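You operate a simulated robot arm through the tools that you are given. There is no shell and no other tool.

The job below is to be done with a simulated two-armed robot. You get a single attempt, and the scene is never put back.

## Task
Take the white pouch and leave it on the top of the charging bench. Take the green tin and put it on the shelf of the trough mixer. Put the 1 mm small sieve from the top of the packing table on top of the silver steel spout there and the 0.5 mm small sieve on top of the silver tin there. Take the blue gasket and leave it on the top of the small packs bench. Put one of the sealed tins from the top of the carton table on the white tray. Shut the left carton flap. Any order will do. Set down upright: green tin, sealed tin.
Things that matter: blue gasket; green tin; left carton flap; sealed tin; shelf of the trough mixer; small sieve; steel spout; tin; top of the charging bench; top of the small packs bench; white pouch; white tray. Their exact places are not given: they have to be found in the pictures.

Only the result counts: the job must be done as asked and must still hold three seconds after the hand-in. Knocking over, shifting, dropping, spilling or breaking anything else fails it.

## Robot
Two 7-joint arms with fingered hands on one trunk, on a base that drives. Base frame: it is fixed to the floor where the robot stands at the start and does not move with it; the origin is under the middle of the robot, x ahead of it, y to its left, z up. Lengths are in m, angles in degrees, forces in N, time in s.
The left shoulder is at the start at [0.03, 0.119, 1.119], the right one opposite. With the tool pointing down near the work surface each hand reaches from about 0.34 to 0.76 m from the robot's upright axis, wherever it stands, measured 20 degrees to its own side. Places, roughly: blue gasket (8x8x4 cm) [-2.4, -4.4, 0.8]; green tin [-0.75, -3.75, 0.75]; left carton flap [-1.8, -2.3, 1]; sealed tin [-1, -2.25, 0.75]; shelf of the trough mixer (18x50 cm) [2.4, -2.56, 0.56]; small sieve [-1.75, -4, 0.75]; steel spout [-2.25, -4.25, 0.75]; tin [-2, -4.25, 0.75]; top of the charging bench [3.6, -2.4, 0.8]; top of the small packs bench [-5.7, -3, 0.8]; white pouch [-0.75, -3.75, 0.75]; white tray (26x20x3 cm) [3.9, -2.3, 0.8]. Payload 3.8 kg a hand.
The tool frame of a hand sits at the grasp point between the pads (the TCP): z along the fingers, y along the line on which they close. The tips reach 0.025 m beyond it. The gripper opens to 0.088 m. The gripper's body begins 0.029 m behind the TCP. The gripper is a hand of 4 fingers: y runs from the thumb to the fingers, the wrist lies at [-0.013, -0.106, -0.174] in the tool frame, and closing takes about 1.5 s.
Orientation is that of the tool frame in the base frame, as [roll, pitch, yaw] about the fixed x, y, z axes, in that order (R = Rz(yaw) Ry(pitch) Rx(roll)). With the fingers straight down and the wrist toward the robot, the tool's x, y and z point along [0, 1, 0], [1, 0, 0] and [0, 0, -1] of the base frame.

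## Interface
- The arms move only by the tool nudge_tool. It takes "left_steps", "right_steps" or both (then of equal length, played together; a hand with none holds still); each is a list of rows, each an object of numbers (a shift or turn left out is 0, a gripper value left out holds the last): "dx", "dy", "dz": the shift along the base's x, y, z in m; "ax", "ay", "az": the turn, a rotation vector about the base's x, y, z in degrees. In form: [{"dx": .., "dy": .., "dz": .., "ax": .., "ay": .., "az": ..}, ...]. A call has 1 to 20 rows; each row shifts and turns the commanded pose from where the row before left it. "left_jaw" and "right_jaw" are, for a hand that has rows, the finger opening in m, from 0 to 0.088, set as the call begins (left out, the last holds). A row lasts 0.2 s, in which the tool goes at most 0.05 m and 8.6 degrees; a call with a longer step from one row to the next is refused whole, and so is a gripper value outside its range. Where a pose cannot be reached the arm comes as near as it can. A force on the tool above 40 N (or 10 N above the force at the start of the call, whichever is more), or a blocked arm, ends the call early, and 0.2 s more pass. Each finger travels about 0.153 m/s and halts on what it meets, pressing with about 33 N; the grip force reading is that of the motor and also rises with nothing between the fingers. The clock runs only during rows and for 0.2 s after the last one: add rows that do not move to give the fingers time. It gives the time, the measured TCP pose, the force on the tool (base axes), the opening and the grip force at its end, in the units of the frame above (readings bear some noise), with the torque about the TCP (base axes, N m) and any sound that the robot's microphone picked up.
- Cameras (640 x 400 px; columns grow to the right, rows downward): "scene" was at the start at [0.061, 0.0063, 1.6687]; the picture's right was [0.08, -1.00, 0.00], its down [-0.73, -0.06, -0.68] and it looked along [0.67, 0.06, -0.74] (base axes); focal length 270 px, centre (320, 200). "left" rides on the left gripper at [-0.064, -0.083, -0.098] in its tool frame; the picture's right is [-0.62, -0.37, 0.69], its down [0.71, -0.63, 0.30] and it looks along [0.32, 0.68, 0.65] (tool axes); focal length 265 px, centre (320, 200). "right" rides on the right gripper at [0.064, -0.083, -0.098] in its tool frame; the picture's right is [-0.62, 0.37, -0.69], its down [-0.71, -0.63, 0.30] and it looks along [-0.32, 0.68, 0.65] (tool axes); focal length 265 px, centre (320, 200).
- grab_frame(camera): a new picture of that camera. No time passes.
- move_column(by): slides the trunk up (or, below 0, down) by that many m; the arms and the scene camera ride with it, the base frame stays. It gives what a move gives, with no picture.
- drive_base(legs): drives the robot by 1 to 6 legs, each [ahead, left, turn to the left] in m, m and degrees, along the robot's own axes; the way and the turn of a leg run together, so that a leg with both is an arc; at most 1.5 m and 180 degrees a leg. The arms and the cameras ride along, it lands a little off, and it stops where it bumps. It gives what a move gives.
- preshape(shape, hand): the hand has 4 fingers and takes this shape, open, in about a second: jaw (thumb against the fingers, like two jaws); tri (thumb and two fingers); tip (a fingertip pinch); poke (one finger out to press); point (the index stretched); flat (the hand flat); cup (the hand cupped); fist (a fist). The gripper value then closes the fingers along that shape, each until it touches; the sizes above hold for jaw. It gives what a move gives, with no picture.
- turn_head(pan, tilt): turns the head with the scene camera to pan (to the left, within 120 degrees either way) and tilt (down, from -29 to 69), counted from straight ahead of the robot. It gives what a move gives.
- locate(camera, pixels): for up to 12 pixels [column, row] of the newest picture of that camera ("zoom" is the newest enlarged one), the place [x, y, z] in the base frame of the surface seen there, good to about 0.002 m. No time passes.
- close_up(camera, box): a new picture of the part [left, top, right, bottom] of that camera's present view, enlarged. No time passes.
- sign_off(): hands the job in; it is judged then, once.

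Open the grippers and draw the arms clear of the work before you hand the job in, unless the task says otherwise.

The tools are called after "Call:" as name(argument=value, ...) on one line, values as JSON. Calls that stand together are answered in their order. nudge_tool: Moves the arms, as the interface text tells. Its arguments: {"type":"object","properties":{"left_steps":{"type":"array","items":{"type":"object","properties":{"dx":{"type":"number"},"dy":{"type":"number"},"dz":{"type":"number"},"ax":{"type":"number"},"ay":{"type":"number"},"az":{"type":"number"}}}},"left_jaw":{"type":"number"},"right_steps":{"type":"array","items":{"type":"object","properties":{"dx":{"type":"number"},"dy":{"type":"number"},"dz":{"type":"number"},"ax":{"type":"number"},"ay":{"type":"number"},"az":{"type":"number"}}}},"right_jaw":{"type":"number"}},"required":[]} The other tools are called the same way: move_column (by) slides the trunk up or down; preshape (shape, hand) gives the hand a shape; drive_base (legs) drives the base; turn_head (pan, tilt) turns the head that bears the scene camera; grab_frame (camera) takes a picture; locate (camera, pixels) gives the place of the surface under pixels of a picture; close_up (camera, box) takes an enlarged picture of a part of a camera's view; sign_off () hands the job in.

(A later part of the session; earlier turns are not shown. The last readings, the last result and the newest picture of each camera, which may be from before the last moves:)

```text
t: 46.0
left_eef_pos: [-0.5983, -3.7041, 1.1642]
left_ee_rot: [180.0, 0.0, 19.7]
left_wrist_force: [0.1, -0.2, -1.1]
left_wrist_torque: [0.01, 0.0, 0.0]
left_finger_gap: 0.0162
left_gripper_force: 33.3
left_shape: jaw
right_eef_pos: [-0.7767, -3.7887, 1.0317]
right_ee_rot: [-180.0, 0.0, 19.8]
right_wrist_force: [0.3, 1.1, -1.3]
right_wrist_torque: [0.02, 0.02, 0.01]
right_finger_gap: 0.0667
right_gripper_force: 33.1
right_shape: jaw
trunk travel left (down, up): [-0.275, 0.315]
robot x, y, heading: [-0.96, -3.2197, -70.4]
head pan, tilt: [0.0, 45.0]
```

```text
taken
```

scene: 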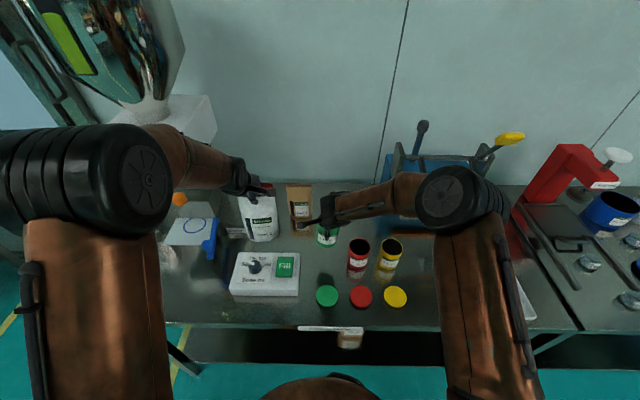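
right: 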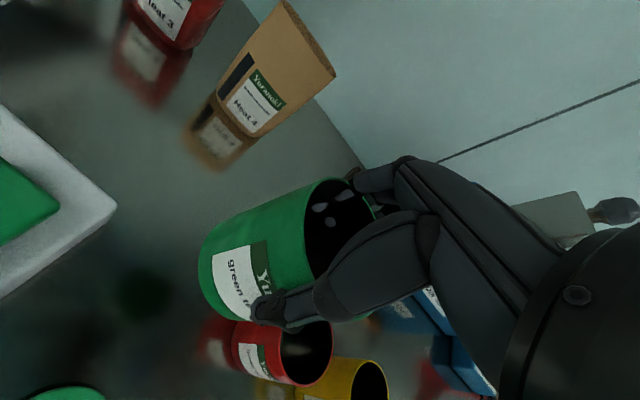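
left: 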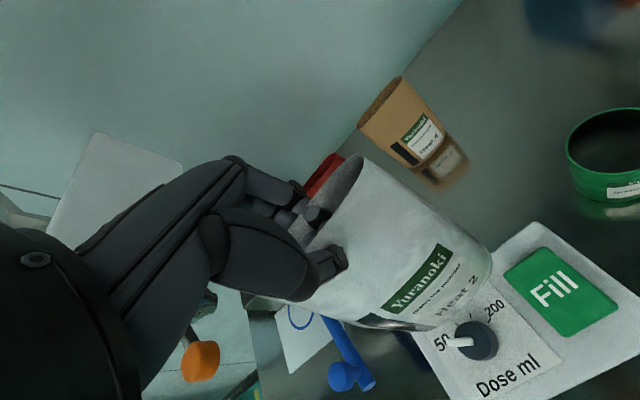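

Both objects are held (pouch left, tin right). I raise the right hand, back off from the table, and look to the left along the aisle before travelling.

Call:
nudge_tool(right_steps=[{"dz": 0.045}, {"dz": 0.045}, {"dz": 0.03, "dx": -0.01, "dy": 0.03}, {"dx": -0.015, "dy": 0.04}, {"dx": -0.015, "dy": 0.04}])

Call:
drive_base(legs=[[-0.35, 0, 0]])

Call:
turn_head(pan=60, tilt=25)

Call:
grab_frame(camera="scene")

```text
t: 47.2
left_eef_pos: [-0.5991, -3.7038, 1.1628]
left_ee_rot: [180.0, 0.0, 19.8]
left_wrist_force: [0.0, -0.1, -0.7]
left_wrist_torque: [0.02, -0.01, -0.01]
left_finger_gap: 0.0165
left_gripper_force: 33.2
left_shape: jaw
right_eef_pos: [-0.8194, -3.6782, 1.1543]
right_ee_rot: [-180.0, -0.1, 19.6]
right_wrist_force: [0.7, -0.4, -1.2]
right_wrist_torque: [-0.01, 0.01, 0.0]
right_finger_gap: 0.0667
right_gripper_force: 33.1
right_shape: jaw
trunk travel left (down, up): [-0.275, 0.315]
robot x, y, heading: [-0.9563, -3.2184, -70.2]
head pan, tilt: [0.0, 45.0]
```

```text
t: 49.5
left_eef_pos: [-0.7167, -3.3751, 1.1629]
left_ee_rot: [179.9, 0.0, 19.8]
left_wrist_force: [-0.2, 0.5, -0.4]
left_wrist_torque: [0.0, 0.0, -0.01]
left_finger_gap: 0.0161
left_gripper_force: 32.8
left_shape: jaw
right_eef_pos: [-0.9363, -3.3514, 1.152]
right_ee_rot: [180.0, 0.0, 19.8]
right_wrist_force: [0.5, 0.1, -0.4]
right_wrist_torque: [-0.02, 0.02, 0.02]
right_finger_gap: 0.0666
right_gripper_force: 33.4
right_shape: jaw
trunk travel left (down, up): [-0.275, 0.315]
robot x, y, heading: [-1.0758, -2.8925, -70.2]
head pan, tilt: [0.0, 45.0]
```

```text
t: 50.8
left_eef_pos: [-0.7168, -3.3752, 1.1628]
left_ee_rot: [180.0, 0.0, 19.8]
left_wrist_force: [0.7, 0.1, -0.4]
left_wrist_torque: [-0.02, 0.0, -0.02]
left_finger_gap: 0.0165
left_gripper_force: 32.5
left_shape: jaw
right_eef_pos: [-0.9353, -3.3507, 1.1527]
right_ee_rot: [180.0, 0.0, 19.8]
right_wrist_force: [-0.2, -0.6, -0.4]
right_wrist_torque: [0.04, -0.01, -0.01]
right_finger_gap: 0.0661
right_gripper_force: 32.7
right_shape: jaw
trunk travel left (down, up): [-0.275, 0.315]
robot x, y, heading: [-1.0742, -2.894, -70.1]
head pan, tilt: [60.0, 25.0]
```

```text
taken
```

scene: 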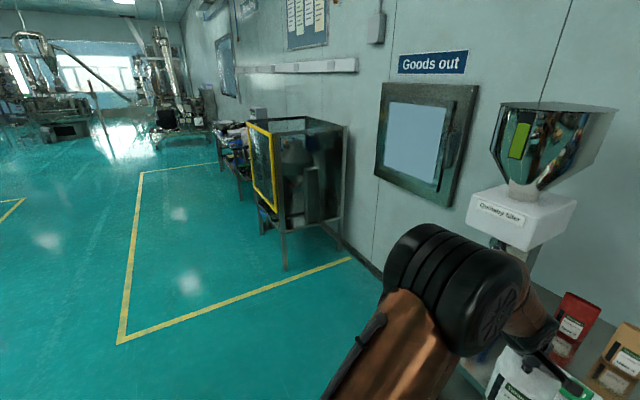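

The way along the aisle looks clear; I locate the cage's front foot (284,268) and yellow frame (262,180) to choose a safe lane.

Call:
locate(camera="scene", pixels=[[285, 266], [272, 180], [248, 122], [262, 232], [120, 340], [350, 260], [215, 160], [345, 128]])

```text
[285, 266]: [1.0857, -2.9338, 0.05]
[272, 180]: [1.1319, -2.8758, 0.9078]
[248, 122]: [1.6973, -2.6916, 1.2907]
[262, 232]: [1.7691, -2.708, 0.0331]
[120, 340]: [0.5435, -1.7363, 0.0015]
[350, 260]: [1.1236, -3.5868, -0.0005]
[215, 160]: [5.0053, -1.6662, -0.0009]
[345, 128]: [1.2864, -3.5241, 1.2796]
```

The cage front is at normal distance n≈3.13, so a lane at n≈2.25 is clear. I strafe left about 3.45 m to the trough mixer.

Call:
drive_base(legs=[[-0.05, 1.2, 0], [-0.05, 1.2, 0], [0, 1.05, 0]])

Call:
turn_head(pan=0, tilt=40)

Call:
grab_frame(camera="scene")

```text
t: 67.6
left_eef_pos: [2.5056, -2.137, 1.1635]
left_ee_rot: [180.0, 0.1, 19.1]
left_wrist_force: [-0.4, -0.3, -0.9]
left_wrist_torque: [0.04, -0.04, 0.01]
left_finger_gap: 0.0161
left_gripper_force: 33.2
left_shape: jaw
right_eef_pos: [2.2854, -2.1103, 1.1521]
right_ee_rot: [180.0, -0.1, 19.3]
right_wrist_force: [-0.1, -0.7, -0.6]
right_wrist_torque: [0.0, 0.01, 0.01]
right_finger_gap: 0.0665
right_gripper_force: 33.1
right_shape: jaw
trunk travel left (down, up): [-0.275, 0.315]
robot x, y, heading: [2.1506, -1.6495, -70.8]
head pan, tilt: [60.0, 25.0]
```

```text
t: 68.9
left_eef_pos: [2.5037, -2.1374, 1.164]
left_ee_rot: [180.0, 0.0, 19.1]
left_wrist_force: [0.7, -1.0, -1.0]
left_wrist_torque: [0.0, 0.02, 0.01]
left_finger_gap: 0.0163
left_gripper_force: 33.2
left_shape: jaw
right_eef_pos: [2.2858, -2.11, 1.1522]
right_ee_rot: [-179.9, 0.0, 19.2]
right_wrist_force: [-0.5, -0.2, -0.7]
right_wrist_torque: [0.0, 0.03, 0.0]
right_finger_gap: 0.0662
right_gripper_force: 33.3
right_shape: jaw
trunk travel left (down, up): [-0.275, 0.315]
robot x, y, heading: [2.1479, -1.6544, -70.8]
head pan, tilt: [0.0, 40.0]
```

```text
taken
```

scene: 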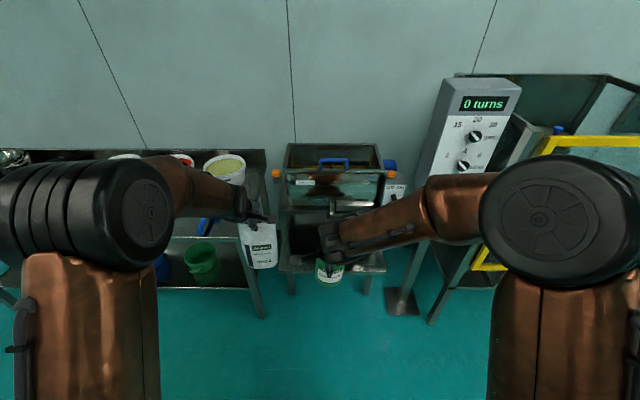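

The trough mixer with its front shelf is straight ahead at (330,240). I enlarge it.

Call:
close_up(camera="scene", box=[240, 140, 432, 300])

Call:
locate(camera="zoom", pixels=[[140, 330], [200, 300], [200, 350], [330, 352], [410, 340], [440, 355], [135, 355], [460, 335], [320, 200], [330, 170], [280, 245], [500, 180]])

```text
2.50 times, centred on (336, 220) of scene
```

zoom: 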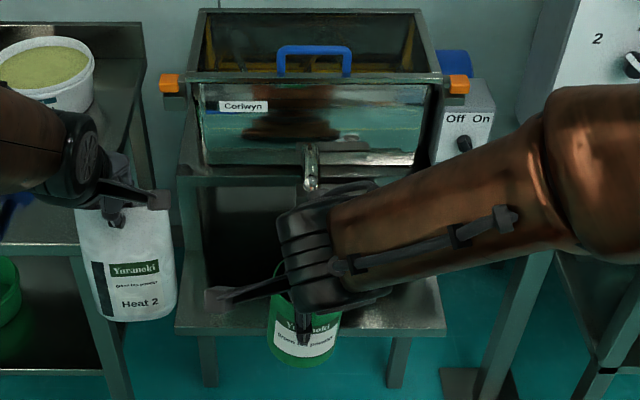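

```text
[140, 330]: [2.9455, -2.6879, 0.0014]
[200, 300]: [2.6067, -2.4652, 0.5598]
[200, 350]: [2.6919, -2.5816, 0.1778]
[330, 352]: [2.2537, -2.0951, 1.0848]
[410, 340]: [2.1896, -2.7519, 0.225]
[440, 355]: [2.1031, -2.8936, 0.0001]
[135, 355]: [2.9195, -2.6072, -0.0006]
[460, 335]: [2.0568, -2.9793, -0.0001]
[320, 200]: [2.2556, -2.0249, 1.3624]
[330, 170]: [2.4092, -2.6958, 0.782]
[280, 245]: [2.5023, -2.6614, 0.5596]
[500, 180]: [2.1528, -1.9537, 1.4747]
```

I measure the shelf's edges: front corners (178,325), (440,325), right side (432,285), and the mixer's front/outlet.

Call:
locate(camera="zoom", pixels=[[182, 318], [220, 318], [430, 318], [438, 300], [425, 285], [190, 270], [230, 230], [310, 150], [311, 185], [290, 165], [205, 165], [430, 165]])

```text
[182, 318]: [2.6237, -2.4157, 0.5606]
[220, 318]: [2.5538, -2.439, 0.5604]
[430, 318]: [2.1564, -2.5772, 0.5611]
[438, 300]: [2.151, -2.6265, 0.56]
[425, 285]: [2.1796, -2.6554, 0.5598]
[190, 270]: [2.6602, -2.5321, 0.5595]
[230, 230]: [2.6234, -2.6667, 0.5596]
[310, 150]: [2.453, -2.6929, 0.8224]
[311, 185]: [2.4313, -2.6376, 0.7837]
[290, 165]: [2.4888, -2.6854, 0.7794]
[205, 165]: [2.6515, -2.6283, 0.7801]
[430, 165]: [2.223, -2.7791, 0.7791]
```

Shelf spans u 1.145–1.64, front edge n≈3.155, z=0.56; mixer table edge n≈3.37. I check the height of the mixer top and of the bench items near the pouch before moving in.

Call:
locate(camera="zoom", pixels=[[312, 48], [170, 84], [455, 88], [320, 90], [250, 140], [60, 60], [60, 95], [130, 100], [330, 12], [480, 100], [130, 60], [110, 235]])

```text
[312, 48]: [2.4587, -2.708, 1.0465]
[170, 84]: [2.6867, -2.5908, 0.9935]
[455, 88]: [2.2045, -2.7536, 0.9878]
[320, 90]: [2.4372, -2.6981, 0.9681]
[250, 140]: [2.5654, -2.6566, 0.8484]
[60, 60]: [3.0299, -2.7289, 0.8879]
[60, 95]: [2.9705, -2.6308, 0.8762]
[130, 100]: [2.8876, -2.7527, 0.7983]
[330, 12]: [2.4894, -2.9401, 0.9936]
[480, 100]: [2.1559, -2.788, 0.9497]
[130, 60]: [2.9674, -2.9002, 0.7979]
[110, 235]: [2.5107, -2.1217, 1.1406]
```

The mixer's handle and knobs are at n≥3.35, z≤1.05. I draw the pouch hand back 0.1 m for clearance and drive in to n≈2.7.

Call:
nudge_tool(left_steps=[{"dx": -0.011, "dy": 0.031}, {"dx": -0.011, "dy": 0.031}, {"dx": -0.011, "dy": 0.031}])

Call:
drive_base(legs=[[0.2, -0.08, 0.8], [0.21, 0, 0]])

Call:
grab_frame(camera="scene")

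Call:
grab_frame(camera="right")

```text
t: 69.7
left_eef_pos: [2.4713, -2.0429, 1.1646]
left_ee_rot: [179.9, 0.1, 19.1]
left_wrist_force: [-0.1, 0.5, -0.2]
left_wrist_torque: [-0.01, 0.0, 0.02]
left_finger_gap: 0.0164
left_gripper_force: 33.2
left_shape: jaw
right_eef_pos: [2.2855, -2.1088, 1.1532]
right_ee_rot: [-179.9, 0.0, 19.2]
right_wrist_force: [0.3, -0.2, -0.7]
right_wrist_torque: [0.0, -0.04, -0.04]
right_finger_gap: 0.0665
right_gripper_force: 32.8
right_shape: jaw
trunk travel left (down, up): [-0.275, 0.315]
robot x, y, heading: [2.1505, -1.6444, -71.3]
head pan, tilt: [0.0, 40.0]
```

```text
t: 72.6
left_eef_pos: [2.5399, -2.4548, 1.1639]
left_ee_rot: [-179.8, 0.0, 20.0]
left_wrist_force: [-0.3, -0.2, -0.6]
left_wrist_torque: [0.02, -0.01, 0.0]
left_finger_gap: 0.0162
left_gripper_force: 33.3
left_shape: jaw
right_eef_pos: [2.3561, -2.5239, 1.1522]
right_ee_rot: [-179.8, 0.0, 20.0]
right_wrist_force: [-0.1, 0.6, -1.0]
right_wrist_torque: [-0.02, 0.02, 0.0]
right_finger_gap: 0.0665
right_gripper_force: 33.0
right_shape: jaw
trunk travel left (down, up): [-0.275, 0.315]
robot x, y, heading: [2.215, -2.0613, -70.2]
head pan, tilt: [0.0, 40.0]
```

```text
taken
```

scene: 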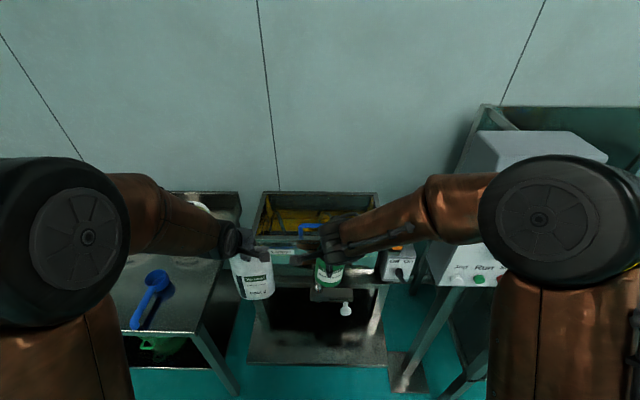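

```text
taken
```

right: 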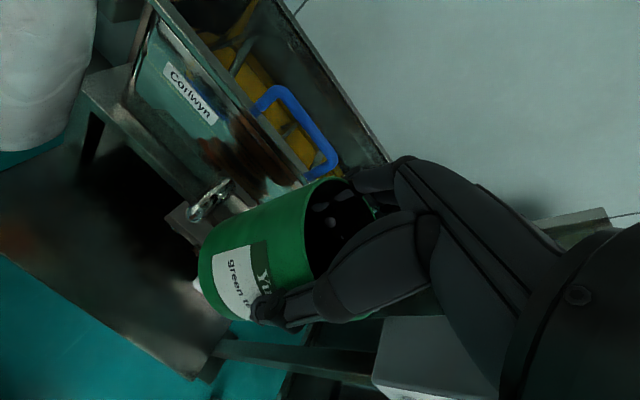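

The tin is near the shelf; the control panel post on the right could be near my right forearm. I measure it.

Call:
locate(camera="scene", pixels=[[436, 282], [470, 240], [495, 282], [408, 372], [440, 250], [400, 262], [345, 310], [385, 355], [255, 355], [300, 345], [330, 330], [150, 280]])

```text
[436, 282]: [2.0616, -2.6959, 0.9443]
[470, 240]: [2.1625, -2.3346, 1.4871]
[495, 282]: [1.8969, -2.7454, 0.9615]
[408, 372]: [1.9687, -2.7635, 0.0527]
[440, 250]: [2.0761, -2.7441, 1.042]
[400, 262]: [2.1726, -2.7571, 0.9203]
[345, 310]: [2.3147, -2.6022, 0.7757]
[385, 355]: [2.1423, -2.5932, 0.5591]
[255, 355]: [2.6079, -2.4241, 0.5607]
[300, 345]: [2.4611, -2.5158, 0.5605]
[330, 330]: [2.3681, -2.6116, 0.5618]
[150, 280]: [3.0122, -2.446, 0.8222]
```

There is a white knob at (345,310) ≈ (2.315,-2.602,0.776), right above where I meant to place. I enlarge to understand the outlet tap.

Call:
close_up(camera="scene", box=[230, 230, 422, 390])

Call:
locate(camera="zoom", pixels=[[385, 265], [370, 240], [330, 235], [300, 225], [290, 195], [150, 240], [230, 230], [80, 420], [110, 300], [100, 250], [70, 330], [270, 240]])

```text
2.50 times, centred on (326, 310) of scene
```

zoom: 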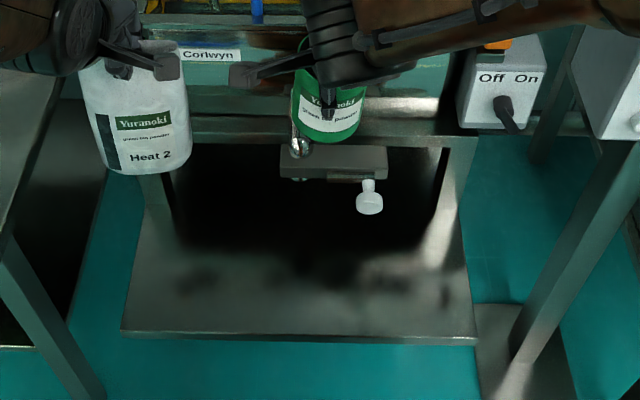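

```text
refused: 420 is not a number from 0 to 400
```

The tap has a gray block (280–388,145–180) with a white knob hanging at (370,200). I measure it and the shelf to the left.

Call:
locate(camera="zoom", pixels=[[285, 150], [285, 172], [385, 172], [370, 205], [370, 190], [130, 322], [180, 300], [470, 330], [145, 250], [300, 147], [200, 200], [350, 178]])

```text
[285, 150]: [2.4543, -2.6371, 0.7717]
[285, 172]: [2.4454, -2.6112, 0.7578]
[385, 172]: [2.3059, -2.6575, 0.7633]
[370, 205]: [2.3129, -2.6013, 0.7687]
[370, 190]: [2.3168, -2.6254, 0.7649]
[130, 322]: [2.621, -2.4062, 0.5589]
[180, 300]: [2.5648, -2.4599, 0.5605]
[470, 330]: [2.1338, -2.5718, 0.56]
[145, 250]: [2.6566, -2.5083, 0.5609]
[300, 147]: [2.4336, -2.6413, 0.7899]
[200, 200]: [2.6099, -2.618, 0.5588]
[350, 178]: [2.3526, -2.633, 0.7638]
```

The tap occupies u 1.26–1.40 out to n≈3.235, so I will set the tin on the free left part of the shelf (u≈1.54, n≈3.225). I shift the base left 0.22 m so that the right hand works there comfortably.

Call:
drive_base(legs=[[0, 0.22, 0.2]])

Call:
grab_frame(camera="scene")

```text
t: 74.3
left_eef_pos: [2.75, -2.3756, 1.1646]
left_ee_rot: [180.0, 0.0, 20.2]
left_wrist_force: [0.8, 0.5, -0.4]
left_wrist_torque: [0.0, 0.0, -0.01]
left_finger_gap: 0.0166
left_gripper_force: 32.8
left_shape: jaw
right_eef_pos: [2.566, -2.4455, 1.1522]
right_ee_rot: [179.9, 0.0, 20.2]
right_wrist_force: [-0.6, -0.3, -0.3]
right_wrist_torque: [-0.02, -0.01, -0.01]
right_finger_gap: 0.0666
right_gripper_force: 33.2
right_shape: jaw
trunk travel left (down, up): [-0.275, 0.315]
robot x, y, heading: [2.4196, -1.9868, -69.7]
head pan, tilt: [0.0, 40.0]
```

```text
taken
```

scene: 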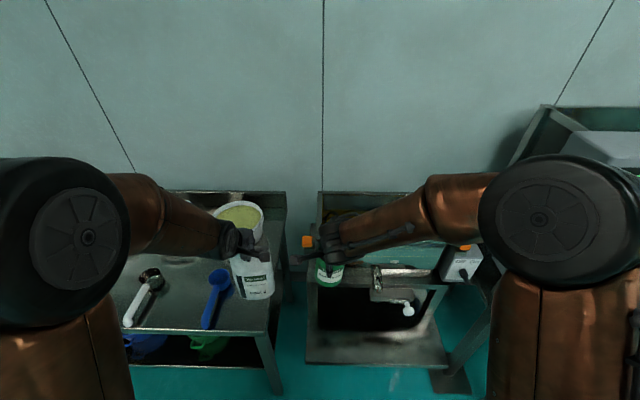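

The right TCP is at u≈1.575. I move over the placing point (2.545,-2.506) and lower to z≈0.79, then look.

Call:
nudge_tool(right_steps=[{"dx": -0.01, "dy": -0.03}, {"dx": -0.0106, "dy": -0.03}, {"dz": -0.045}, {"dz": -0.045}, {"dz": -0.045}, {"dz": -0.045}, {"dz": -0.045}, {"dz": -0.045}, {"dz": -0.045}, {"dz": -0.045}])

Call:
grab_frame(camera="scene")

Call:
grab_frame(camera="right")

```text
t: 76.5
left_eef_pos: [2.7498, -2.3768, 1.1632]
left_ee_rot: [-180.0, 0.0, 20.2]
left_wrist_force: [1.0, -0.2, -0.5]
left_wrist_torque: [0.0, 0.04, 0.01]
left_finger_gap: 0.0165
left_gripper_force: 33.2
left_shape: jaw
right_eef_pos: [2.5449, -2.5058, 0.7927]
right_ee_rot: [180.0, 0.1, 20.2]
right_wrist_force: [-0.1, 0.5, -0.3]
right_wrist_torque: [-0.02, 0.01, 0.03]
right_finger_gap: 0.0662
right_gripper_force: 33.1
right_shape: jaw
trunk travel left (down, up): [-0.275, 0.315]
robot x, y, heading: [2.4242, -1.9892, -70.0]
head pan, tilt: [0.0, 40.0]
```

```text
taken
```

scene: 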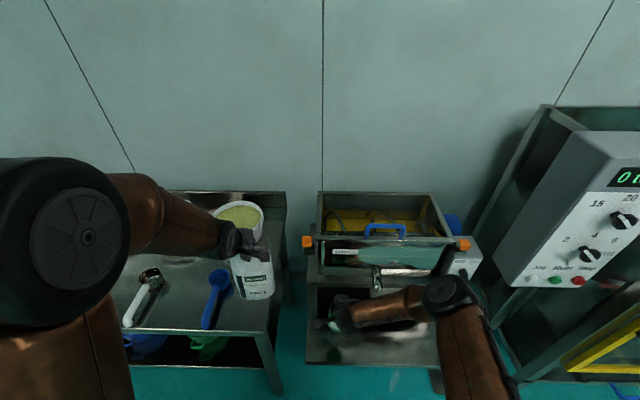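

```text
taken
```

right: 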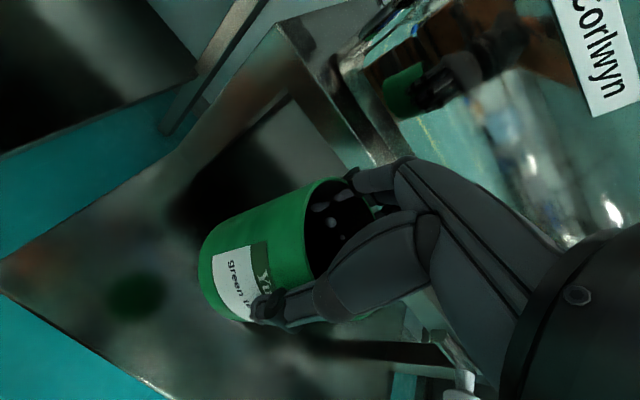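

The forearm passes near the tap knob. I check forearm positions at (390,308), (420,300), (450,290).

Call:
locate(camera="scene", pixels=[[390, 308], [420, 300], [450, 285], [450, 300], [375, 325], [375, 295], [410, 288], [435, 280], [460, 330], [350, 315], [380, 280], [335, 325]])

Call:
close_up(camera="scene", box=[290, 240, 500, 390])

```text
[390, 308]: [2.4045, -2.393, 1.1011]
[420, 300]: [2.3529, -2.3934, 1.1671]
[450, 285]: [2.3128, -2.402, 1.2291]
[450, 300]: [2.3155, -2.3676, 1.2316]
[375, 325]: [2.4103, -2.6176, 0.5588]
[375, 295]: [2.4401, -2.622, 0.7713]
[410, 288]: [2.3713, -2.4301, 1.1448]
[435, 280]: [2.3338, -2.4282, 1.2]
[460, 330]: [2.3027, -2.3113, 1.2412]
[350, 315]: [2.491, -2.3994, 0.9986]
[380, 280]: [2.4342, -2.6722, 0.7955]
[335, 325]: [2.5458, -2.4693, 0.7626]
```

```text
2.67 times, centred on (395, 315) of scene
```

zoom: 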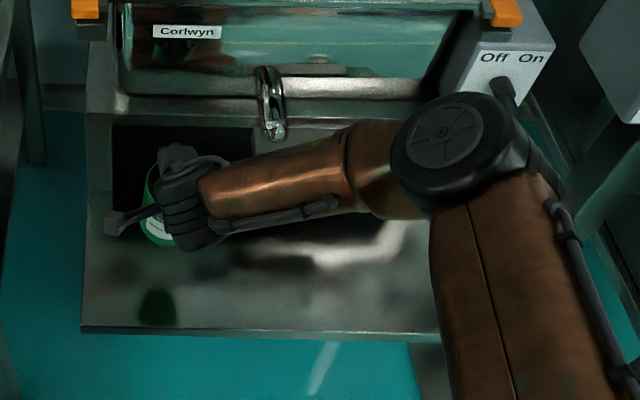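

The forearm stays at n≤3.10 and z>1.0, clear of the tap. I lower the tin to just above the shelf (TCP z≈0.652).

Call:
nudge_tool(right_steps=[{"dz": -0.04}, {"dz": -0.04}, {"dz": -0.035}, {"dz": -0.025}, {}])

Call:
grab_frame(camera="right")

```text
t: 77.7
left_eef_pos: [2.75, -2.377, 1.1646]
left_ee_rot: [180.0, 0.1, 20.1]
left_wrist_force: [-0.4, 0.1, -0.7]
left_wrist_torque: [0.02, -0.01, 0.0]
left_finger_gap: 0.0164
left_gripper_force: 33.1
left_shape: jaw
right_eef_pos: [2.5436, -2.5054, 0.6523]
right_ee_rot: [179.9, 0.0, 20.2]
right_wrist_force: [-0.3, 0.0, -0.8]
right_wrist_torque: [0.03, 0.0, 0.0]
right_finger_gap: 0.0664
right_gripper_force: 32.5
right_shape: jaw
trunk travel left (down, up): [-0.275, 0.315]
robot x, y, heading: [2.4228, -1.9806, -69.7]
head pan, tilt: [0.0, 40.0]
```

```text
taken
```

right: 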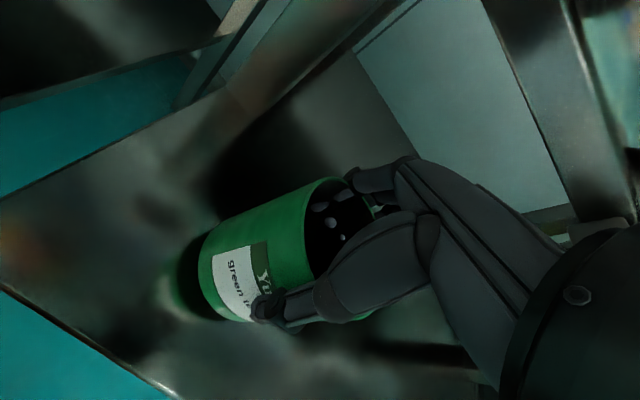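

The tin is about 1 cm above the shelf. I lower in small steps until a contact force shows.

Call:
nudge_tool(right_steps=[{"dz": -0.004}, {"dz": -0.003}, {}])

```text
t: 78.5
left_eef_pos: [2.7479, -2.3762, 1.165]
left_ee_rot: [179.9, 0.0, 20.2]
left_wrist_force: [-0.1, -0.3, -0.9]
left_wrist_torque: [-0.01, 0.01, 0.03]
left_finger_gap: 0.0164
left_gripper_force: 32.9
left_shape: jaw
right_eef_pos: [2.5453, -2.5048, 0.6496]
right_ee_rot: [-180.0, -0.1, 20.2]
right_wrist_force: [0.1, 0.4, -1.4]
right_wrist_torque: [0.0, -0.02, 0.0]
right_finger_gap: 0.0662
right_gripper_force: 32.6
right_shape: jaw
right hand out of reach, approached as far as the arm can: row 2
trunk travel left (down, up): [-0.275, 0.315]
robot x, y, heading: [2.4201, -1.9884, -70.0]
head pan, tilt: [0.0, 40.0]
```

The arm is at its limit at z=0.65. I raise the hand 6 cm, lower the trunk by 6 cm, and continue.

Call:
nudge_tool(right_steps=[{"dz": 0.03}, {"dz": 0.04}])

Call:
move_column(by=-0.06)

```text
t: 79.1
left_eef_pos: [2.7492, -2.377, 1.1642]
left_ee_rot: [-180.0, 0.0, 20.3]
left_wrist_force: [-0.3, -0.3, -1.2]
left_wrist_torque: [-0.01, -0.03, 0.02]
left_finger_gap: 0.0162
left_gripper_force: 32.2
left_shape: jaw
right_eef_pos: [2.5435, -2.5072, 0.7197]
right_ee_rot: [-180.0, 0.0, 20.2]
right_wrist_force: [-0.4, -0.4, -1.1]
right_wrist_torque: [0.01, 0.01, -0.01]
right_finger_gap: 0.0664
right_gripper_force: 32.8
right_shape: jaw
trunk travel left (down, up): [-0.275, 0.315]
robot x, y, heading: [2.4231, -1.9909, -69.7]
head pan, tilt: [0.0, 40.0]
```

```text
t: 80.1
left_eef_pos: [2.7494, -2.3773, 1.1034]
left_ee_rot: [-179.9, 0.1, 20.2]
left_wrist_force: [0.6, -0.4, -0.9]
left_wrist_torque: [0.0, -0.01, -0.01]
left_finger_gap: 0.0163
left_gripper_force: 32.7
left_shape: jaw
right_eef_pos: [2.5443, -2.5049, 0.66]
right_ee_rot: [-180.0, -0.1, 20.1]
right_wrist_force: [0.2, -0.1, -0.9]
right_wrist_torque: [0.0, 0.03, -0.02]
right_finger_gap: 0.0662
right_gripper_force: 33.0
right_shape: jaw
trunk travel left (down, up): [-0.215, 0.375]
robot x, y, heading: [2.4189, -1.9869, -69.7]
head pan, tilt: [0.0, 40.0]
```

Now z=0.66 with room left. I lower in small steps to about 0.645 and watch the force.

Call:
nudge_tool(right_steps=[{"dz": -0.006}, {"dz": -0.004}, {"dz": -0.003}, {"dz": -0.002}, {}])

```text
t: 81.3
left_eef_pos: [2.7493, -2.3767, 1.1032]
left_ee_rot: [-179.9, 0.0, 20.2]
left_wrist_force: [-0.1, -0.4, -0.6]
left_wrist_torque: [0.0, 0.01, 0.04]
left_finger_gap: 0.0163
left_gripper_force: 32.8
left_shape: jaw
right_eef_pos: [2.5443, -2.5061, 0.6437]
right_ee_rot: [179.9, 0.1, 20.2]
right_wrist_force: [-0.5, -0.5, -0.4]
right_wrist_torque: [-0.01, -0.02, 0.03]
right_finger_gap: 0.0662
right_gripper_force: 32.4
right_shape: jaw
trunk travel left (down, up): [-0.215, 0.375]
robot x, y, heading: [2.4205, -1.9881, -69.8]
head pan, tilt: [0.0, 40.0]
```

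No contact force yet; I go down another 1–3 mm.

Call:
nudge_tool(right_steps=[{"dz": -0.0015}, {"dz": -0.0015}, {}])

Call:
grab_frame(camera="right")

```text
t: 82.1
left_eef_pos: [2.7497, -2.3767, 1.1054]
left_ee_rot: [179.9, 0.0, 20.2]
left_wrist_force: [0.3, -0.1, -1.1]
left_wrist_torque: [-0.01, 0.02, -0.02]
left_finger_gap: 0.0162
left_gripper_force: 33.0
left_shape: jaw
right_eef_pos: [2.5443, -2.5047, 0.6407]
right_ee_rot: [180.0, -0.1, 20.3]
right_wrist_force: [-0.3, -0.3, -0.7]
right_wrist_torque: [0.03, 0.03, -0.01]
right_finger_gap: 0.0662
right_gripper_force: 33.2
right_shape: jaw
trunk travel left (down, up): [-0.215, 0.375]
robot x, y, heading: [2.4188, -1.9887, -69.5]
head pan, tilt: [0.0, 40.0]
```

```text
taken
```

right: 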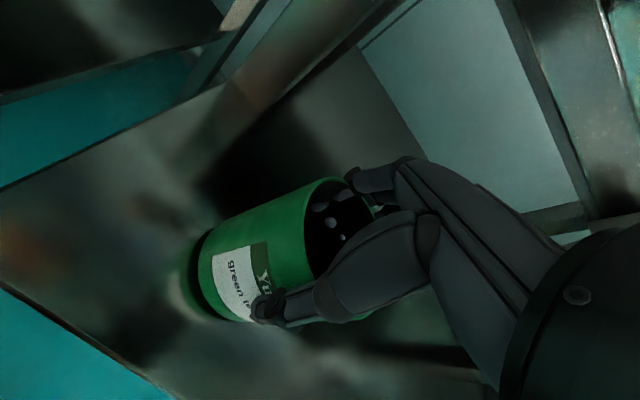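

Still hanging slightly above the shelf. I continue in 2 mm steps.

Call:
nudge_tool(right_steps=[{"dz": -0.002}, {"dz": -0.002}, {}])

```text
t: 82.9
left_eef_pos: [2.7497, -2.3749, 1.1057]
left_ee_rot: [180.0, 0.1, 20.2]
left_wrist_force: [-0.9, -0.2, -1.0]
left_wrist_torque: [-0.01, -0.02, 0.01]
left_finger_gap: 0.0164
left_gripper_force: 33.3
left_shape: jaw
right_eef_pos: [2.5445, -2.506, 0.638]
right_ee_rot: [180.0, 0.0, 20.1]
right_wrist_force: [1.4, 0.8, 8.9]
right_wrist_torque: [-0.19, 0.09, 0.04]
right_finger_gap: 0.0661
right_gripper_force: 33.0
right_shape: jaw
trunk travel left (down, up): [-0.215, 0.375]
robot x, y, heading: [2.4229, -1.9872, -69.8]
head pan, tilt: [0.0, 40.0]
```

Contact: 9 N upward at z=0.638. I open the right hand.

Call:
nudge_tool(right_steps=[{"dz": 0.001}, {}, {}, {}, {}, {}], right_jaw=0.088)

Call:
grab_frame(camera="right")

```text
t: 84.3
left_eef_pos: [2.7497, -2.3764, 1.1041]
left_ee_rot: [-179.9, 0.0, 20.1]
left_wrist_force: [-0.2, -0.3, -0.7]
left_wrist_torque: [0.01, 0.03, -0.01]
left_finger_gap: 0.0167
left_gripper_force: 33.0
left_shape: jaw
right_eef_pos: [2.544, -2.5051, 0.6386]
right_ee_rot: [179.9, 0.1, 20.2]
right_wrist_force: [-0.4, 0.4, 0.2]
right_wrist_torque: [-0.01, -0.02, 0.03]
right_finger_gap: 0.0879
right_gripper_force: 0.1
right_shape: jaw
trunk travel left (down, up): [-0.215, 0.375]
robot x, y, heading: [2.4208, -1.9886, -70.0]
head pan, tilt: [0.0, 40.0]
```

```text
taken
```

right: 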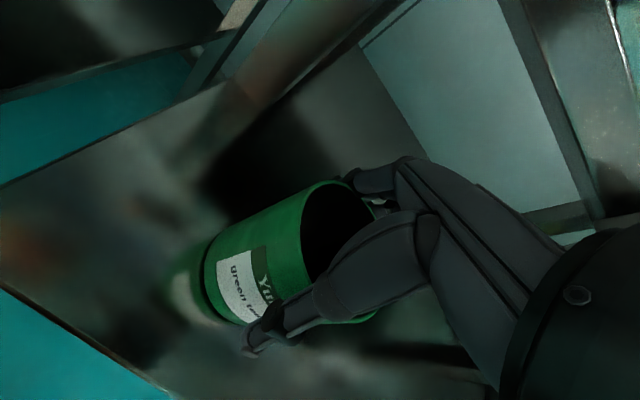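

Released and standing. I raise the right hand straight up in steps.

Call:
nudge_tool(right_steps=[{"dz": 0.015}, {"dz": 0.02}, {"dz": 0.03}, {"dz": 0.04}, {"dz": 0.045}, {"dz": 0.045}, {"dz": 0.045}, {"dz": 0.045}, {"dz": 0.045}, {"dz": 0.045}, {"dz": 0.045}])

Call:
grab_frame(camera="scene")

Call:
grab_frame(camera="right")

```text
t: 86.7
left_eef_pos: [2.7499, -2.3748, 1.1047]
left_ee_rot: [-179.9, 0.0, 20.3]
left_wrist_force: [1.0, -0.1, -1.4]
left_wrist_torque: [-0.02, -0.02, 0.0]
left_finger_gap: 0.0164
left_gripper_force: 33.1
left_shape: jaw
right_eef_pos: [2.5436, -2.503, 1.0598]
right_ee_rot: [-179.8, 0.0, 20.1]
right_wrist_force: [-0.4, 0.3, 0.6]
right_wrist_torque: [0.03, -0.01, 0.03]
right_finger_gap: 0.0878
right_gripper_force: 0.1
right_shape: jaw
trunk travel left (down, up): [-0.215, 0.375]
robot x, y, heading: [2.4207, -1.9846, -69.7]
head pan, tilt: [0.0, 40.0]
```

```text
taken
```

scene: 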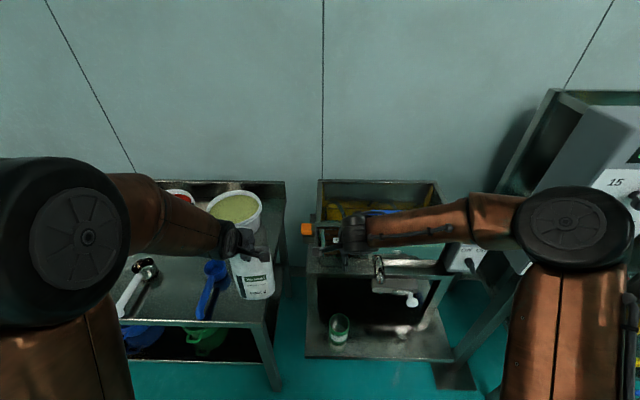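

```text
taken
```

right: 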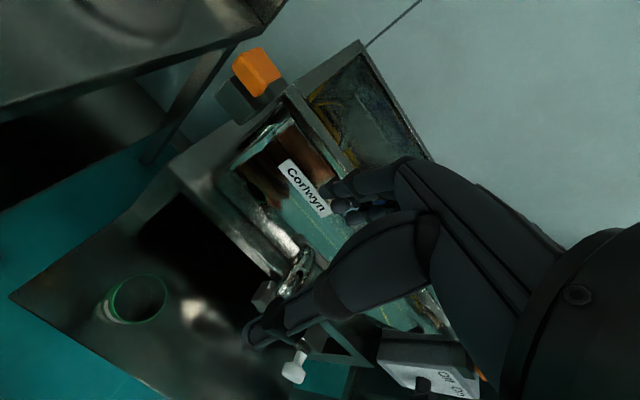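

The green tin stands on the shelf at (340,330). I restore the trunk height, back off and strafe left to the charging bench.

Call:
move_column(by=0.06)

Call:
drive_base(legs=[[-0.35, 0, 0], [0, 1.0, 0]])

Call:
turn_head(pan=0, tilt=40)

Call:
grab_frame(camera="scene")

```text
t: 87.7
left_eef_pos: [2.7495, -2.3777, 1.1638]
left_ee_rot: [-180.0, 0.0, 20.2]
left_wrist_force: [-0.9, -0.2, -1.0]
left_wrist_torque: [-0.01, -0.01, 0.01]
left_finger_gap: 0.0166
left_gripper_force: 33.1
left_shape: jaw
right_eef_pos: [2.5436, -2.5047, 1.1183]
right_ee_rot: [180.0, -0.1, 20.2]
right_wrist_force: [0.7, 0.6, 0.5]
right_wrist_torque: [-0.01, 0.02, 0.0]
right_finger_gap: 0.088
right_gripper_force: 0.1
right_shape: jaw
trunk travel left (down, up): [-0.275, 0.315]
robot x, y, heading: [2.4223, -1.9864, -70.0]
head pan, tilt: [0.0, 40.0]
```

```text
t: 94.8
left_eef_pos: [3.5648, -1.7035, 1.1647]
left_ee_rot: [180.0, 0.0, 20.0]
left_wrist_force: [0.2, -0.1, -1.0]
left_wrist_torque: [-0.02, -0.02, 0.01]
left_finger_gap: 0.0163
left_gripper_force: 33.0
left_shape: jaw
right_eef_pos: [3.3596, -1.8308, 1.118]
right_ee_rot: [179.9, 0.1, 20.1]
right_wrist_force: [0.5, -0.6, -0.3]
right_wrist_torque: [0.0, -0.02, 0.01]
right_finger_gap: 0.0877
right_gripper_force: 0.1
right_shape: jaw
trunk travel left (down, up): [-0.275, 0.315]
robot x, y, heading: [3.2403, -1.3127, -70.1]
head pan, tilt: [0.0, 40.0]
```

```text
t: 95.4
left_eef_pos: [3.5663, -1.7039, 1.1646]
left_ee_rot: [-180.0, 0.0, 20.1]
left_wrist_force: [0.1, -0.4, -0.8]
left_wrist_torque: [-0.06, 0.03, 0.02]
left_finger_gap: 0.0164
left_gripper_force: 33.4
left_shape: jaw
right_eef_pos: [3.3591, -1.8311, 1.1183]
right_ee_rot: [-179.9, 0.0, 20.0]
right_wrist_force: [-1.0, -0.1, 0.3]
right_wrist_torque: [-0.02, -0.01, -0.03]
right_finger_gap: 0.088
right_gripper_force: 0.1
right_shape: jaw
trunk travel left (down, up): [-0.275, 0.315]
robot x, y, heading: [3.2395, -1.3115, -70.1]
head pan, tilt: [0.0, 40.0]
```

```text
taken
```

scene: 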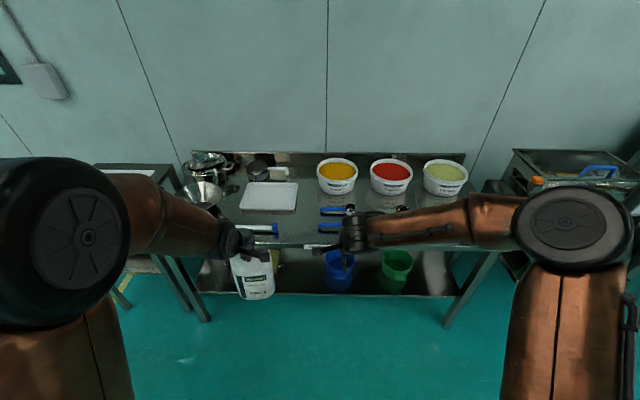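

The charging bench shows three tubs, four scoops, the white tray at (270,195), bowls. I enlarge it.

Call:
close_up(camera="scene", box=[170, 140, 490, 300])

```text
2.00 times, centred on (330, 220) of scene
```

zoom: 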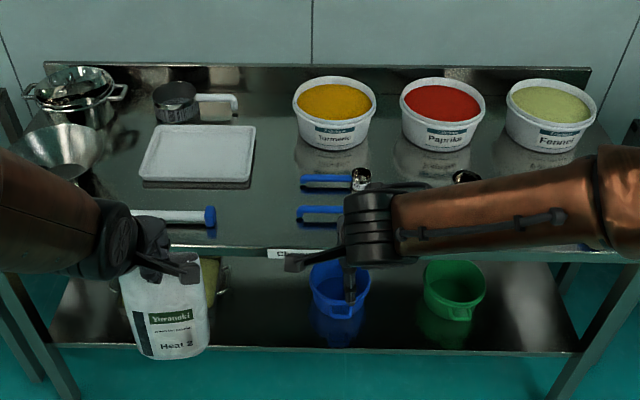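

I measure tray corners, tubs, scoops and the bench's front edge to find free space.

Call:
locate(camera="zoom", pixels=[[142, 178], [250, 178], [165, 128], [254, 128], [210, 215], [135, 215], [300, 182], [298, 214], [275, 240], [320, 150], [275, 150], [270, 200]])

Call:
locate(camera="zoom", pixels=[[200, 240], [340, 247], [270, 100], [335, 85], [298, 110], [335, 110], [165, 155], [200, 155], [240, 105], [75, 170], [100, 230], [575, 240]])

```text
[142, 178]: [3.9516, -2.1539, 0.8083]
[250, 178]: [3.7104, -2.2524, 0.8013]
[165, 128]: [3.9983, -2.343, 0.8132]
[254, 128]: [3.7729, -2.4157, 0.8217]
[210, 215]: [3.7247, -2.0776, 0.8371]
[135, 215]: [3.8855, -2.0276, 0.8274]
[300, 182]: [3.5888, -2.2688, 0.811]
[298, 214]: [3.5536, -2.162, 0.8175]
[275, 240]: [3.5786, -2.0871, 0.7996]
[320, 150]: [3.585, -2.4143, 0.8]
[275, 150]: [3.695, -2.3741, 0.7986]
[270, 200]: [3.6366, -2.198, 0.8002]
```

```text
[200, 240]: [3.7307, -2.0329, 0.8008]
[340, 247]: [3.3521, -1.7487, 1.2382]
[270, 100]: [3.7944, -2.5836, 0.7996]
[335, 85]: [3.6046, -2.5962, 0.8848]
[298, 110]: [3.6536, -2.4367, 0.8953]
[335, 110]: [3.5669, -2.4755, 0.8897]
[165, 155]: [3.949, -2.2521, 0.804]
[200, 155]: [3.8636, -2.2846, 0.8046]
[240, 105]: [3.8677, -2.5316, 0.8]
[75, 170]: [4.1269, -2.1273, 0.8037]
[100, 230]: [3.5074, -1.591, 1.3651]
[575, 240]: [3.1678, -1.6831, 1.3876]
```

Free space lies in front of the tray: between the scoop ends at u≈2.60 and the blue end at u≈2.79, n 3.2–3.36. I drive ahead 0.37 m and will set the pouch at u≈2.69, n≈3.285.

Call:
drive_base(legs=[[0.2, -0.04, 0.1], [0.17, 0, 0]])

Call:
turn_head(pan=5, tilt=45)

Call:
grab_frame(camera="scene")

Call:
grab_frame(camera="left")

```text
t: 98.1
left_eef_pos: [3.6553, -2.0687, 1.1654]
left_ee_rot: [-179.9, 0.0, 19.9]
left_wrist_force: [0.6, -0.9, -0.9]
left_wrist_torque: [0.0, 0.01, 0.0]
left_finger_gap: 0.0162
left_gripper_force: 33.0
left_shape: jaw
right_eef_pos: [3.4486, -2.1966, 1.1178]
right_ee_rot: [-179.9, -0.1, 20.1]
right_wrist_force: [-0.2, 0.2, -0.5]
right_wrist_torque: [0.05, 0.02, 0.0]
right_finger_gap: 0.088
right_gripper_force: 0.1
right_shape: jaw
trunk travel left (down, up): [-0.275, 0.315]
robot x, y, heading: [3.3294, -1.6778, -70.2]
head pan, tilt: [0.0, 40.0]
```

```text
t: 98.7
left_eef_pos: [3.6559, -2.0665, 1.163]
left_ee_rot: [180.0, -0.1, 20.0]
left_wrist_force: [-0.2, -1.3, 0.0]
left_wrist_torque: [0.02, 0.0, 0.03]
left_finger_gap: 0.0162
left_gripper_force: 33.0
left_shape: jaw
right_eef_pos: [3.4491, -2.1953, 1.1191]
right_ee_rot: [-179.9, 0.0, 20.1]
right_wrist_force: [0.7, -1.3, 0.8]
right_wrist_torque: [0.02, -0.03, 0.0]
right_finger_gap: 0.0882
right_gripper_force: 0.0
right_shape: jaw
trunk travel left (down, up): [-0.275, 0.315]
robot x, y, heading: [3.3293, -1.6792, -69.8]
head pan, tilt: [5.0, 45.0]
```

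```text
taken
```

scene: 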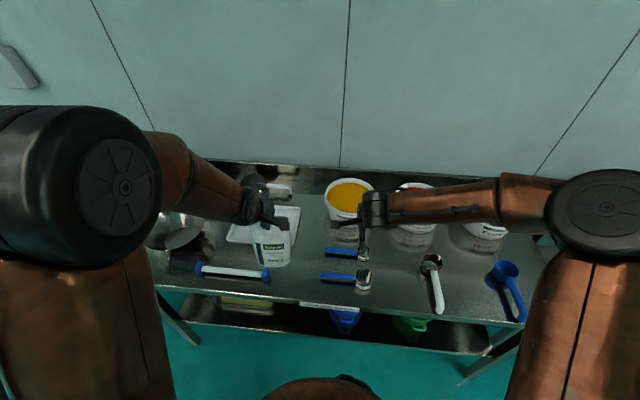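

```text
taken
```

left: 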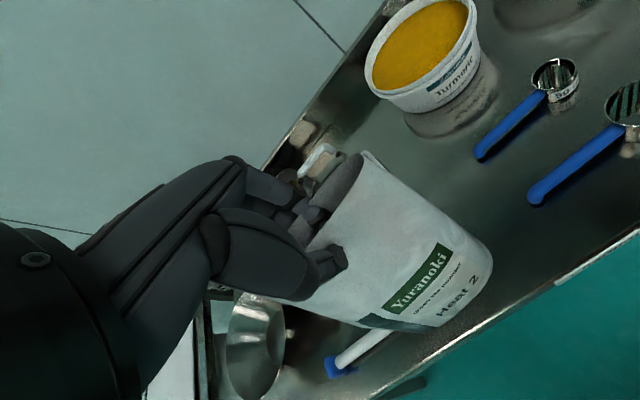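

The white scoop's blue end at (266,277) and blue scoop ends at (322,277),(326,250) bound the space. I verify with a measurement.

Call:
locate(camera="scene", pixels=[[268, 275], [321, 277], [325, 251], [300, 270], [295, 285], [237, 240], [296, 210], [285, 295], [300, 305], [230, 242]])

```text
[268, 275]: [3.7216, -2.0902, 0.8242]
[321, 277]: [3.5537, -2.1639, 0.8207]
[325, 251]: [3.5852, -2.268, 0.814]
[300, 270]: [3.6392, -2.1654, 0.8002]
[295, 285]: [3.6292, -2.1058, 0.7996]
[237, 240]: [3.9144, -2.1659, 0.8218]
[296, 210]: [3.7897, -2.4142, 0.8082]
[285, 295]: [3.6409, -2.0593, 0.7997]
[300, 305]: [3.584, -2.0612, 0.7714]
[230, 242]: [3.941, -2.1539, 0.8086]
```

Confirmed: gap u 2.60–2.78. I move the pouch over u=2.69, n=3.285 and lower to about 1 cm above the bench.

Call:
nudge_tool(left_steps=[{"dx": -0.0016, "dy": -0.034}, {"dx": -0.0016, "dy": -0.034}, {"dx": -0.0016, "dy": -0.033}, {"dz": -0.042}, {"dz": -0.042}, {"dz": -0.042}, {"dz": -0.042}, {"dz": -0.035}, {}])

Call:
grab_frame(camera="left")

Call:
grab_frame(camera="scene")

```text
t: 100.7
left_eef_pos: [3.6507, -2.1688, 0.9604]
left_ee_rot: [-179.9, 0.1, 20.0]
left_wrist_force: [0.5, -0.5, 0.1]
left_wrist_torque: [0.03, -0.02, 0.01]
left_finger_gap: 0.0161
left_gripper_force: 33.2
left_shape: jaw
right_eef_pos: [3.4483, -2.1954, 1.1187]
right_ee_rot: [-180.0, 0.0, 20.1]
right_wrist_force: [-0.3, 0.3, -1.2]
right_wrist_torque: [-0.01, 0.01, -0.03]
right_finger_gap: 0.0881
right_gripper_force: 0.1
right_shape: jaw
trunk travel left (down, up): [-0.275, 0.315]
robot x, y, heading: [3.3247, -1.6816, -69.9]
head pan, tilt: [5.0, 45.0]
```

```text
taken
```

left: 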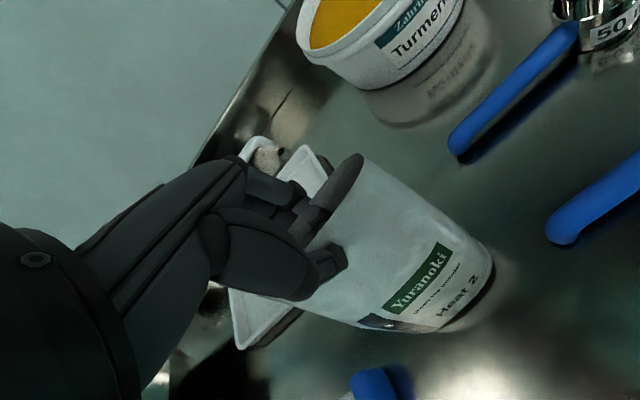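

```text
taken
```

scene: 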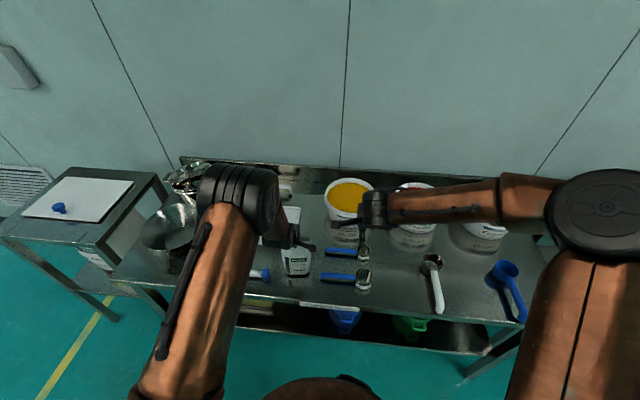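

About 2 cm above the bench. I lower slowly until contact.

Call:
nudge_tool(left_steps=[{"dz": -0.01}, {"dz": -0.005}, {"dz": -0.003}, {"dz": -0.002}, {}])

```text
t: 101.4
left_eef_pos: [3.6536, -2.1757, 0.9532]
left_ee_rot: [178.5, 0.1, 20.0]
left_wrist_force: [1.5, 2.1, 22.9]
left_wrist_torque: [0.19, -0.03, 0.02]
left_finger_gap: 0.0184
left_gripper_force: 32.9
left_shape: jaw
right_eef_pos: [3.4495, -2.195, 1.1193]
right_ee_rot: [-180.0, 0.0, 20.1]
right_wrist_force: [0.9, -0.2, 0.4]
right_wrist_torque: [0.02, 0.05, 0.02]
right_finger_gap: 0.0878
right_gripper_force: 0.1
right_shape: jaw
trunk travel left (down, up): [-0.275, 0.315]
robot x, y, heading: [3.3253, -1.6792, -69.9]
head pan, tilt: [5.0, 45.0]
stopped in row 3 (left hand): the force on the tool passed its limit at 44 N (the readings are from after the stop); the commanded pose is now the measured one
```

The call stopped at 44 N at z=0.953. I look where contact is before releasing.

Call:
grab_frame(camera="left")

Call:
close_up(camera="scene", box=[180, 160, 380, 310])

```text
taken
```

left: 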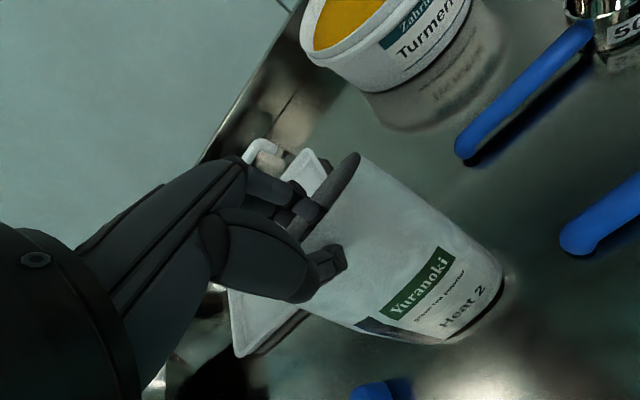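

```text
2.67 times, centred on (280, 235) of scene
```

zoom: 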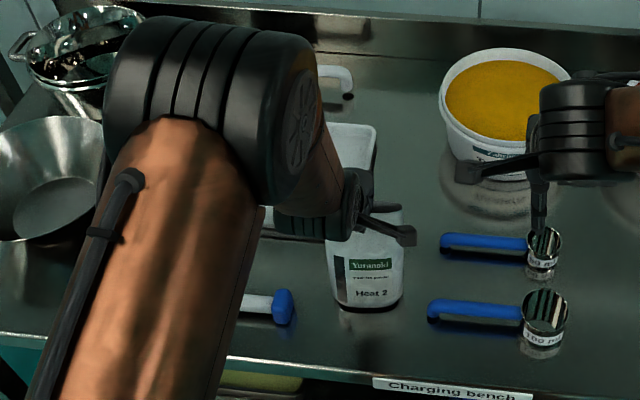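

The pouch stands on the bench. I relieve the pressure by a few mm, then open.

Call:
nudge_tool(left_steps=[{"dz": 0.002}, {"dz": 0.002}, {}])

Call:
locate(camera="zoom", pixels=[[345, 298], [370, 304], [395, 300], [370, 275], [340, 250], [395, 235], [370, 312], [330, 270], [404, 270]])

```text
t: 102.2
left_eef_pos: [3.6515, -2.1709, 0.954]
left_ee_rot: [179.2, 0.1, 20.0]
left_wrist_force: [-0.8, 0.6, 8.5]
left_wrist_torque: [0.03, -0.01, 0.03]
left_finger_gap: 0.0178
left_gripper_force: 33.1
left_shape: jaw
right_eef_pos: [3.4491, -2.1945, 1.119]
right_ee_rot: [-179.9, 0.0, 20.0]
right_wrist_force: [-0.6, 0.1, 0.4]
right_wrist_torque: [0.01, 0.02, 0.0]
right_finger_gap: 0.0879
right_gripper_force: 0.1
right_shape: jaw
trunk travel left (down, up): [-0.275, 0.315]
robot x, y, heading: [3.3301, -1.6767, -69.9]
head pan, tilt: [5.0, 45.0]
```

```text
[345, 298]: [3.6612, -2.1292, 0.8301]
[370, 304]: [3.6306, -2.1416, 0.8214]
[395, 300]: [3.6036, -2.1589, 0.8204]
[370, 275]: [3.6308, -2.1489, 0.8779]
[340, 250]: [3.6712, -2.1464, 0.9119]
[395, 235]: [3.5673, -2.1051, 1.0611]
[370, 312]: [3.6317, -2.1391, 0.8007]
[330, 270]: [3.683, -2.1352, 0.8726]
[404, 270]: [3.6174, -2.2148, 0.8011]
```

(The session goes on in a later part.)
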